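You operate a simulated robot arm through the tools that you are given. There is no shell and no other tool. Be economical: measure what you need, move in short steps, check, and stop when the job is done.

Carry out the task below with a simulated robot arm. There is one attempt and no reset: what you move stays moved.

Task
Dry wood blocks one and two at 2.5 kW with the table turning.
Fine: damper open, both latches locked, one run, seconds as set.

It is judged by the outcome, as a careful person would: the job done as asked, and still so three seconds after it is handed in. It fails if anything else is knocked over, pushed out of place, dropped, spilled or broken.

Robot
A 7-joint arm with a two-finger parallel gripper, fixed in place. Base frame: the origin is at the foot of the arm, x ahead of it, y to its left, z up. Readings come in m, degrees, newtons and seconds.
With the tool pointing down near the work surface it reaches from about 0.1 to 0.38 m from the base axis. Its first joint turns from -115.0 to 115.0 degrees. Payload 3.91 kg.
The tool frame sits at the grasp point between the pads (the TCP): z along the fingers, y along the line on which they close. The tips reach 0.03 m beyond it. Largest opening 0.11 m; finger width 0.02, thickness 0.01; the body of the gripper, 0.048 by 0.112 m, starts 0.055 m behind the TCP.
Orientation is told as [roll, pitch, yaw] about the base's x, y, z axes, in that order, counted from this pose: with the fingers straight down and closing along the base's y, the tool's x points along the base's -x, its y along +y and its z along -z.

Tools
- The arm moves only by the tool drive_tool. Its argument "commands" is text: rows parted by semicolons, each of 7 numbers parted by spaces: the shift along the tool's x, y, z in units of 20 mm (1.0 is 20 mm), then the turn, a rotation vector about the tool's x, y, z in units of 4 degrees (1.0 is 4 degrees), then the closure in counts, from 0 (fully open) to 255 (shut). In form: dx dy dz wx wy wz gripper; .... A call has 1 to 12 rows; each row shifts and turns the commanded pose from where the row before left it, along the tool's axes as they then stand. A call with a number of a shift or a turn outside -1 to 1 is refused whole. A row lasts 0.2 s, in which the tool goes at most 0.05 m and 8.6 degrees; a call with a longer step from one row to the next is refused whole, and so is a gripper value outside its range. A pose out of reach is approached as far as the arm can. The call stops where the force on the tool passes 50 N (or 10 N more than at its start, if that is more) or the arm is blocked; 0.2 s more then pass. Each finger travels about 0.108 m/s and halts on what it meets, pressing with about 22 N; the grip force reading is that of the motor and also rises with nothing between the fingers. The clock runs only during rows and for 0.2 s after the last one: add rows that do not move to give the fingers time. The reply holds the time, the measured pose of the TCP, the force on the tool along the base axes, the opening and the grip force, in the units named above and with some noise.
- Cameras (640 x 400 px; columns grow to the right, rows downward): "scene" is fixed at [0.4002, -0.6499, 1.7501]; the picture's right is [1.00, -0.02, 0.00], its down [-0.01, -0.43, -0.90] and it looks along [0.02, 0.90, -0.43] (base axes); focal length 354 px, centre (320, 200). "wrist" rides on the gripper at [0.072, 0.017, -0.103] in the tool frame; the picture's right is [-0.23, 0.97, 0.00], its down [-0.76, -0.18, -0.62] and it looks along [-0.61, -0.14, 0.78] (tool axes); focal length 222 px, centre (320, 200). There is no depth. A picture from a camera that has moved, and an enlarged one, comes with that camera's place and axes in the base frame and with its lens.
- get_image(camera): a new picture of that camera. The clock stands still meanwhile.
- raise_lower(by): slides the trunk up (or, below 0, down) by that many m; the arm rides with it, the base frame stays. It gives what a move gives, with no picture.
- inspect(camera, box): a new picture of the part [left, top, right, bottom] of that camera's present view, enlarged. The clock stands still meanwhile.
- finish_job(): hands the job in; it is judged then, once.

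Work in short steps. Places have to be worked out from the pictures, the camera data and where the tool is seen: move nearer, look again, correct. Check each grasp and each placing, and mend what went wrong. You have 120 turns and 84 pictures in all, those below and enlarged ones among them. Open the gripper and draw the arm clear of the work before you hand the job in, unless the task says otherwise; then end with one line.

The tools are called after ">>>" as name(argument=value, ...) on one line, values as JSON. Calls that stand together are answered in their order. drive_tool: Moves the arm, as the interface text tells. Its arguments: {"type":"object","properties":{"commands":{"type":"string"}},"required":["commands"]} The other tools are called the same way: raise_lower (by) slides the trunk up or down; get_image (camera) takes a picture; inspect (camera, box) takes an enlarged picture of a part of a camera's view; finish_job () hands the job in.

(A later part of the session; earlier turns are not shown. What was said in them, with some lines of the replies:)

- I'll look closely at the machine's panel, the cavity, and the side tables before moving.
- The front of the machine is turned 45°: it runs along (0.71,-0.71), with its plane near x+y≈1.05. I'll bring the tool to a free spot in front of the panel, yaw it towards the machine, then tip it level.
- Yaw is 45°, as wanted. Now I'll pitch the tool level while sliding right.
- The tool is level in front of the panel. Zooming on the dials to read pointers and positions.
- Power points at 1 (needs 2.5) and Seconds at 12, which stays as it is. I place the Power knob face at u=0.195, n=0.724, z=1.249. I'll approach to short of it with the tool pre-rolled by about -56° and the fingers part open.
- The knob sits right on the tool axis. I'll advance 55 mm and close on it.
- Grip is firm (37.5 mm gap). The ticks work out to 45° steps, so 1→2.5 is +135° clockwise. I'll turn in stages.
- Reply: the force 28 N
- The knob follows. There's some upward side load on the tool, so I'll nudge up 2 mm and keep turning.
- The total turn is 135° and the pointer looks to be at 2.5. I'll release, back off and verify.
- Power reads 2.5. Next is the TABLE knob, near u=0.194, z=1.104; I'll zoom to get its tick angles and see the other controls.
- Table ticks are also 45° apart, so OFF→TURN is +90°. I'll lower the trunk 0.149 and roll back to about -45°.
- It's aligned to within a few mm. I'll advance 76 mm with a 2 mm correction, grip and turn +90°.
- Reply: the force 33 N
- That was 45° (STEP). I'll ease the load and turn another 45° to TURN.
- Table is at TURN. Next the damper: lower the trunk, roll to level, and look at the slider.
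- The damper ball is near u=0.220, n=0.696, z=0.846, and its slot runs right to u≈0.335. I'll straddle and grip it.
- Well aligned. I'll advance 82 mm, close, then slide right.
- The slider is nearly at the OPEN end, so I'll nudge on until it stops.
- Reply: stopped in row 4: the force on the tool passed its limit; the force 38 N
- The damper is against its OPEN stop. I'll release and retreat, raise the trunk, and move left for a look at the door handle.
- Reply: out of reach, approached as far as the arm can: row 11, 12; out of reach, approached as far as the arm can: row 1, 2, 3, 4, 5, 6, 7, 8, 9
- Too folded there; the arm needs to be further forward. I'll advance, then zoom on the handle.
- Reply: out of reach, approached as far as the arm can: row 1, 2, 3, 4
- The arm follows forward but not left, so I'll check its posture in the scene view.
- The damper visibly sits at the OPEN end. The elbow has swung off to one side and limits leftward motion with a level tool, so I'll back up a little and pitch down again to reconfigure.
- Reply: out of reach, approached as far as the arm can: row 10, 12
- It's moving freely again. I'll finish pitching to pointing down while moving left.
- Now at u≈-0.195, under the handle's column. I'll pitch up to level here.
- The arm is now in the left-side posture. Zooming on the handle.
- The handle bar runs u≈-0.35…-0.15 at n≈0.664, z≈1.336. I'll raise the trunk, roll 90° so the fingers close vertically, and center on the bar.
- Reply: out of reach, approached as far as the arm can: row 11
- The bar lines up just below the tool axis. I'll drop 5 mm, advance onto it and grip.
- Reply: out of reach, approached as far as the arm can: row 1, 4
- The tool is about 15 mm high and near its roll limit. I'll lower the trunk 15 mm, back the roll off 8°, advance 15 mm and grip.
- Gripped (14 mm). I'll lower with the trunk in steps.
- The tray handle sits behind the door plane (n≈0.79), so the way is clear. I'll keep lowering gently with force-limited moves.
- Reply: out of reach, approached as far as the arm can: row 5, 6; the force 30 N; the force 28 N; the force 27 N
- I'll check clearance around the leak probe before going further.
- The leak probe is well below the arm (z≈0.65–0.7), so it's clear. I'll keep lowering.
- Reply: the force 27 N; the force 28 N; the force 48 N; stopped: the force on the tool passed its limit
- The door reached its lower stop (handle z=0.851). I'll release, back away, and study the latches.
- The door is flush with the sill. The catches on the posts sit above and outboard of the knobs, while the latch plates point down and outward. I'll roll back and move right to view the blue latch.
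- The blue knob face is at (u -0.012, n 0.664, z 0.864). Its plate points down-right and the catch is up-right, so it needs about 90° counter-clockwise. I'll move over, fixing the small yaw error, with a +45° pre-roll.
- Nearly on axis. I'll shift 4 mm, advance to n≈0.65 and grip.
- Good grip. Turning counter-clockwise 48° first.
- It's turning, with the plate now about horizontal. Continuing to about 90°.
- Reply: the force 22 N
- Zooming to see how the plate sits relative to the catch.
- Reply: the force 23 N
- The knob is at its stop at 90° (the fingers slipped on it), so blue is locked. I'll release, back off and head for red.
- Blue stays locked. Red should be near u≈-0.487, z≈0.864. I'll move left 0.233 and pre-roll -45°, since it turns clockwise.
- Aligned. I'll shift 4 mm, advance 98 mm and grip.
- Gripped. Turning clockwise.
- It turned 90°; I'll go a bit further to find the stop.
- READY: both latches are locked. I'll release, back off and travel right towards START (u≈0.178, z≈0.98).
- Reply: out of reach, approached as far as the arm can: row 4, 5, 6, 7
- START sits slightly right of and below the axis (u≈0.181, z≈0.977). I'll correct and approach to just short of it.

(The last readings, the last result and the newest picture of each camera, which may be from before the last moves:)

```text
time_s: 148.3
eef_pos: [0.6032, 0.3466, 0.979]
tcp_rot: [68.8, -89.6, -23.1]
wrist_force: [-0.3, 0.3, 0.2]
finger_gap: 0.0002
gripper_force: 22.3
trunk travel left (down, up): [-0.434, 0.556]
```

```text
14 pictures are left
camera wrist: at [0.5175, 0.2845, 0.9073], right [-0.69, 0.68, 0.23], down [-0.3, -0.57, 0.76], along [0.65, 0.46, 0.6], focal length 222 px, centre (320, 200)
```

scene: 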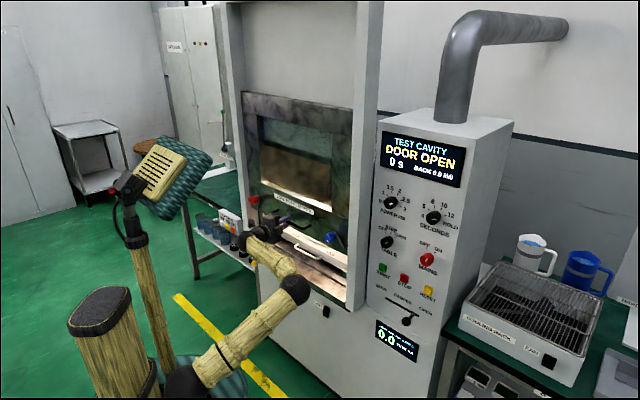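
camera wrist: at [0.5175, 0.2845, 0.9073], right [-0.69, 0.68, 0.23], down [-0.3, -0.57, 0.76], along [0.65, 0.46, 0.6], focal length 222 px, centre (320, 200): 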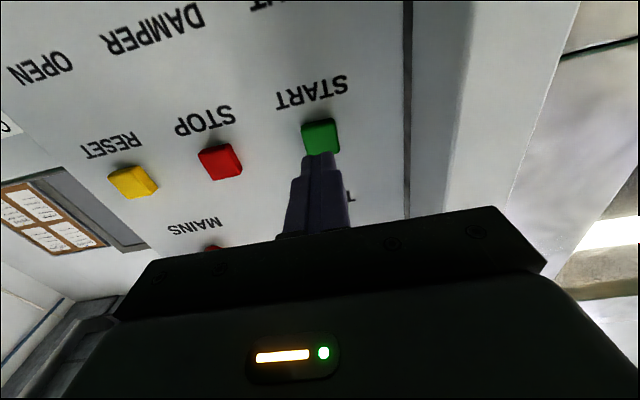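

Aligned. Advancing in small steps to press START once.

>>> drive_tool(commands="0 0 0.7 0 0 0 255;0 0 0.7 0 0 0 255;0 0 0.15 0 0 0 255;0 0 0.15 0 0 0 255")

>>> inspect(camera="scene", box=[340, 110, 500, 210])

```text
time_s: 149.3
eef_pos: [0.6242, 0.3704, 0.9774]
tcp_rot: [67.6, -89.6, -22.0]
wrist_force: [0.7, -0.2, -0.3]
finger_gap: 0.0
gripper_force: 22.1
trunk travel left (down, up): [-0.434, 0.556]
```

```text
4.00 times, centred on (420, 160) of scene
camera zoom: at [0.4002, -0.6499, 1.7501], right [1.0, -0.02, 0.0], down [-0.01, -0.43, -0.9], along [0.02, 0.9, -0.43], focal length 1418 px, centre (-80, 360)
```

zoom: 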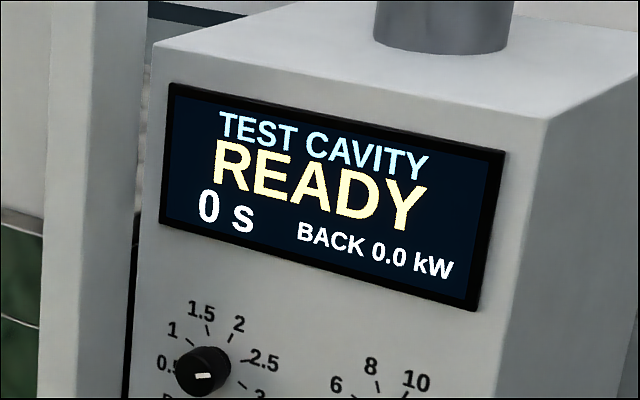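

No contact yet. Another 12 mm in 3 mm steps.

>>> drive_tool(commands="0 0 0.15 0 0 0 255;0 0 0.15 0 0 0 255;0 0 0.15 0 0 0 255;0 0 0.15 0 0 0 255")

>>> inspect(camera="scene", box=[340, 110, 500, 210])

```text
time_s: 150.3
eef_pos: [0.6324, 0.3773, 0.9775]
tcp_rot: [71.7, -89.5, -26.1]
wrist_force: [-27.0, -30.4, -13.4]
finger_gap: 0.0
gripper_force: 22.5
trunk travel left (down, up): [-0.434, 0.556]
```

```text
4.00 times, centred on (420, 160) of scene
camera zoom: at [0.4002, -0.6499, 1.7501], right [1.0, -0.02, 0.0], down [-0.01, -0.43, -0.9], along [0.02, 0.9, -0.43], focal length 1418 px, centre (-80, 360)
```

zoom: 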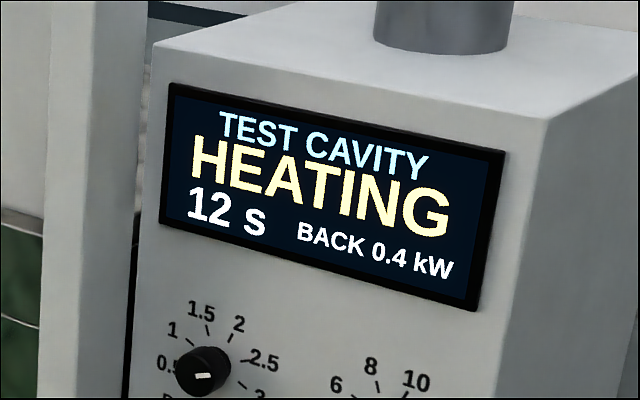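

HEATING with 12 s showing. I'll withdraw the tool straight back and wait out the run.

>>> drive_tool(commands="0 0 -0.5 0 0 0 255;0 0 -1 0 0 0 255;0 0 -1 0 0 0 255;0 0 -1 0 0 0 255;0 0 -1 0 0 0 255;0 0 -1 0 0 0 255;0 0 -1 0 0 0 255;0 0 0 0 0 0 120;0 0 0 0 0 0 120;0 0 0 0 0 0 120")

>>> inspect(camera="scene", box=[340, 110, 468, 370])

```text
time_s: 152.5
eef_pos: [0.5429, 0.2881, 0.977]
tcp_rot: [68.0, -89.6, -22.5]
wrist_force: [-0.5, -0.8, 0.0]
finger_gap: 0.0583
gripper_force: 0.2
trunk travel left (down, up): [-0.434, 0.556]
```

```text
1.54 times, centred on (404, 240) of scene
camera zoom: at [0.4002, -0.6499, 1.7501], right [1.0, -0.02, 0.0], down [-0.01, -0.43, -0.9], along [0.02, 0.9, -0.43], focal length 546 px, centre (191, 138)
```

zoom: 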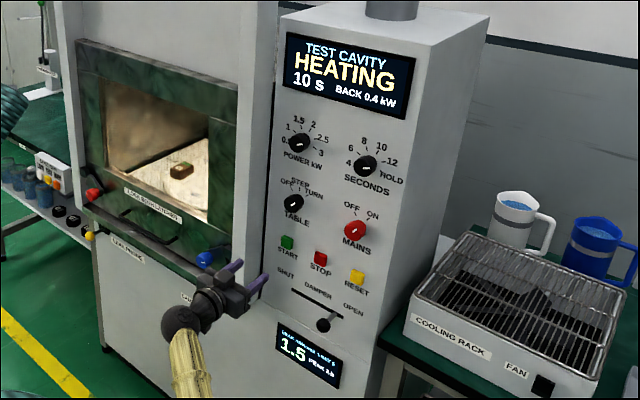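

Heating is running, the table is turning, and leak is 1.5 (limit 5). Waiting for the run to end.

>>> drive_tool(commands="0 0 -0.5 0 0 0 120;0 0 -0.5 0 0 0 120;0 0 0 0 0 0 120;0 0 0 0 0 0 120;0 0 0 0 0 0 120;0 0 0 0 0 0 120;0 0 0 0 0 0 120;0 0 0 0 0 0 120;0 0 0 0 0 0 120;0 0 0 0 0 0 120;0 0 0 0 0 0 120;0 0 0 0 0 0 120")

>>> drive_tool(commands="0 0 0 0 0 0 120;0 0 0 0 0 0 120;0 0 0 0 0 0 120;0 0 0 0 0 0 120;0 0 0 0 0 0 120;0 0 0 0 0 0 120;0 0 0 0 0 0 120;0 0 0 0 0 0 120;0 0 0 0 0 0 120;0 0 0 0 0 0 120;0 0 0 0 0 0 120;0 0 0 0 0 0 120")

>>> drive_tool(commands="0 0 0 0 0 0 120;0 0 0 0 0 0 120;0 0 0 0 0 0 120;0 0 0 0 0 0 120;0 0 0 0 0 0 120;0 0 0 0 0 0 120;0 0 0 0 0 0 120;0 0 0 0 0 0 120;0 0 0 0 0 0 120;0 0 0 0 0 0 120;0 0 0 0 0 0 120;0 0 0 0 0 0 120")

>>> drive_tool(commands="0 0 0 0 0 0 120;0 0 0 0 0 0 120;0 0 0 0 0 0 120;0 0 0 0 0 0 120;0 0 0 0 0 0 120;0 0 0 0 0 0 120;0 0 0 0 0 0 120;0 0 0 0 0 0 120;0 0 0 0 0 0 120;0 0 0 0 0 0 120;0 0 0 0 0 0 120;0 0 0 0 0 0 120")

>>> drive_tool(commands="0 0 0 0 0 0 120;0 0 0 0 0 0 120;0 0 0 0 0 0 120;0 0 0 0 0 0 120;0 0 0 0 0 0 120")

>>> inspect(camera="scene", box=[340, 110, 468, 370])

```text
time_s: 155.1
eef_pos: [0.5289, 0.2745, 0.9755]
tcp_rot: [68.1, -89.7, -22.6]
wrist_force: [0.4, -0.2, 1.0]
finger_gap: 0.0581
gripper_force: 0.1
trunk travel left (down, up): [-0.434, 0.556]
```

```text
time_s: 157.7
eef_pos: [0.531, 0.2737, 0.9749]
tcp_rot: [68.0, -89.6, -22.4]
wrist_force: [-0.4, 0.2, 0.1]
finger_gap: 0.0583
gripper_force: 0.1
trunk travel left (down, up): [-0.434, 0.556]
```

```text
time_s: 160.3
eef_pos: [0.5295, 0.2756, 0.9755]
tcp_rot: [67.7, -89.6, -22.3]
wrist_force: [0.7, 0.2, 0.3]
finger_gap: 0.0583
gripper_force: 0.0
trunk travel left (down, up): [-0.434, 0.556]
```

```text
time_s: 162.9
eef_pos: [0.5284, 0.274, 0.9766]
tcp_rot: [68.1, -89.6, -22.4]
wrist_force: [-1.0, -0.5, -0.5]
finger_gap: 0.0583
gripper_force: 0.1
trunk travel left (down, up): [-0.434, 0.556]
```

```text
time_s: 164.1
eef_pos: [0.5294, 0.2746, 0.9752]
tcp_rot: [67.9, -89.7, -22.4]
wrist_force: [-1.6, 0.3, 0.8]
finger_gap: 0.0581
gripper_force: 0.0
trunk travel left (down, up): [-0.434, 0.556]
```

```text
1.54 times, centred on (404, 240) of scene
camera zoom: at [0.4002, -0.6499, 1.7501], right [1.0, -0.02, 0.0], down [-0.01, -0.43, -0.9], along [0.02, 0.9, -0.43], focal length 546 px, centre (191, 138)
```

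zoom: 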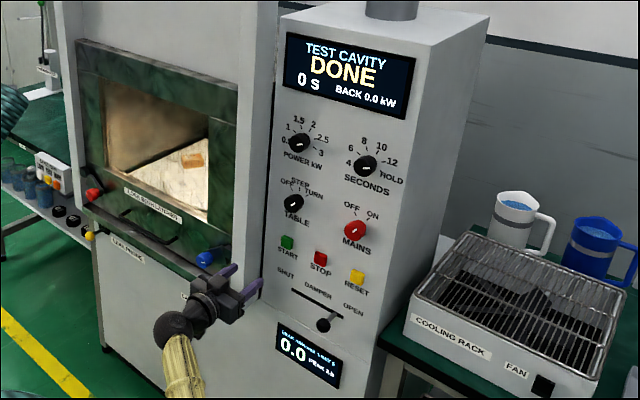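

DONE shows, leak back to 0, and the visible block has lightened. I'll open fully, draw back a little further, then hand in.

>>> drive_tool(commands="0 0 -0.8 0 0 0 0;0 0 -0.8 0 0 0 0;0 0 -0.8 0 0 0 0;0 0 0 0 0 0 0;0 0 0 0 0 0 0")

>>> get_image(camera="scene")

```text
time_s: 165.3
eef_pos: [0.4958, 0.2378, 0.9767]
tcp_rot: [68.7, -89.5, -23.2]
wrist_force: [-0.3, 1.3, 0.8]
finger_gap: 0.1099
gripper_force: 0.0
trunk travel left (down, up): [-0.434, 0.556]
```

```text
9 pictures are left
```

scene: 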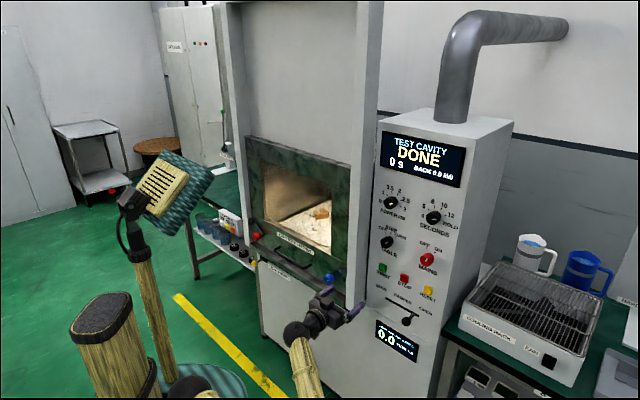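

>>> finish_job()

```text
The job is handed in.
```

I ran one 12 s cycle at 2.5 kW on blocks one and two, with the table turning, damper open and both latches locked; the display reads DONE, though after the run I could see only one block, which had visibly lightened.
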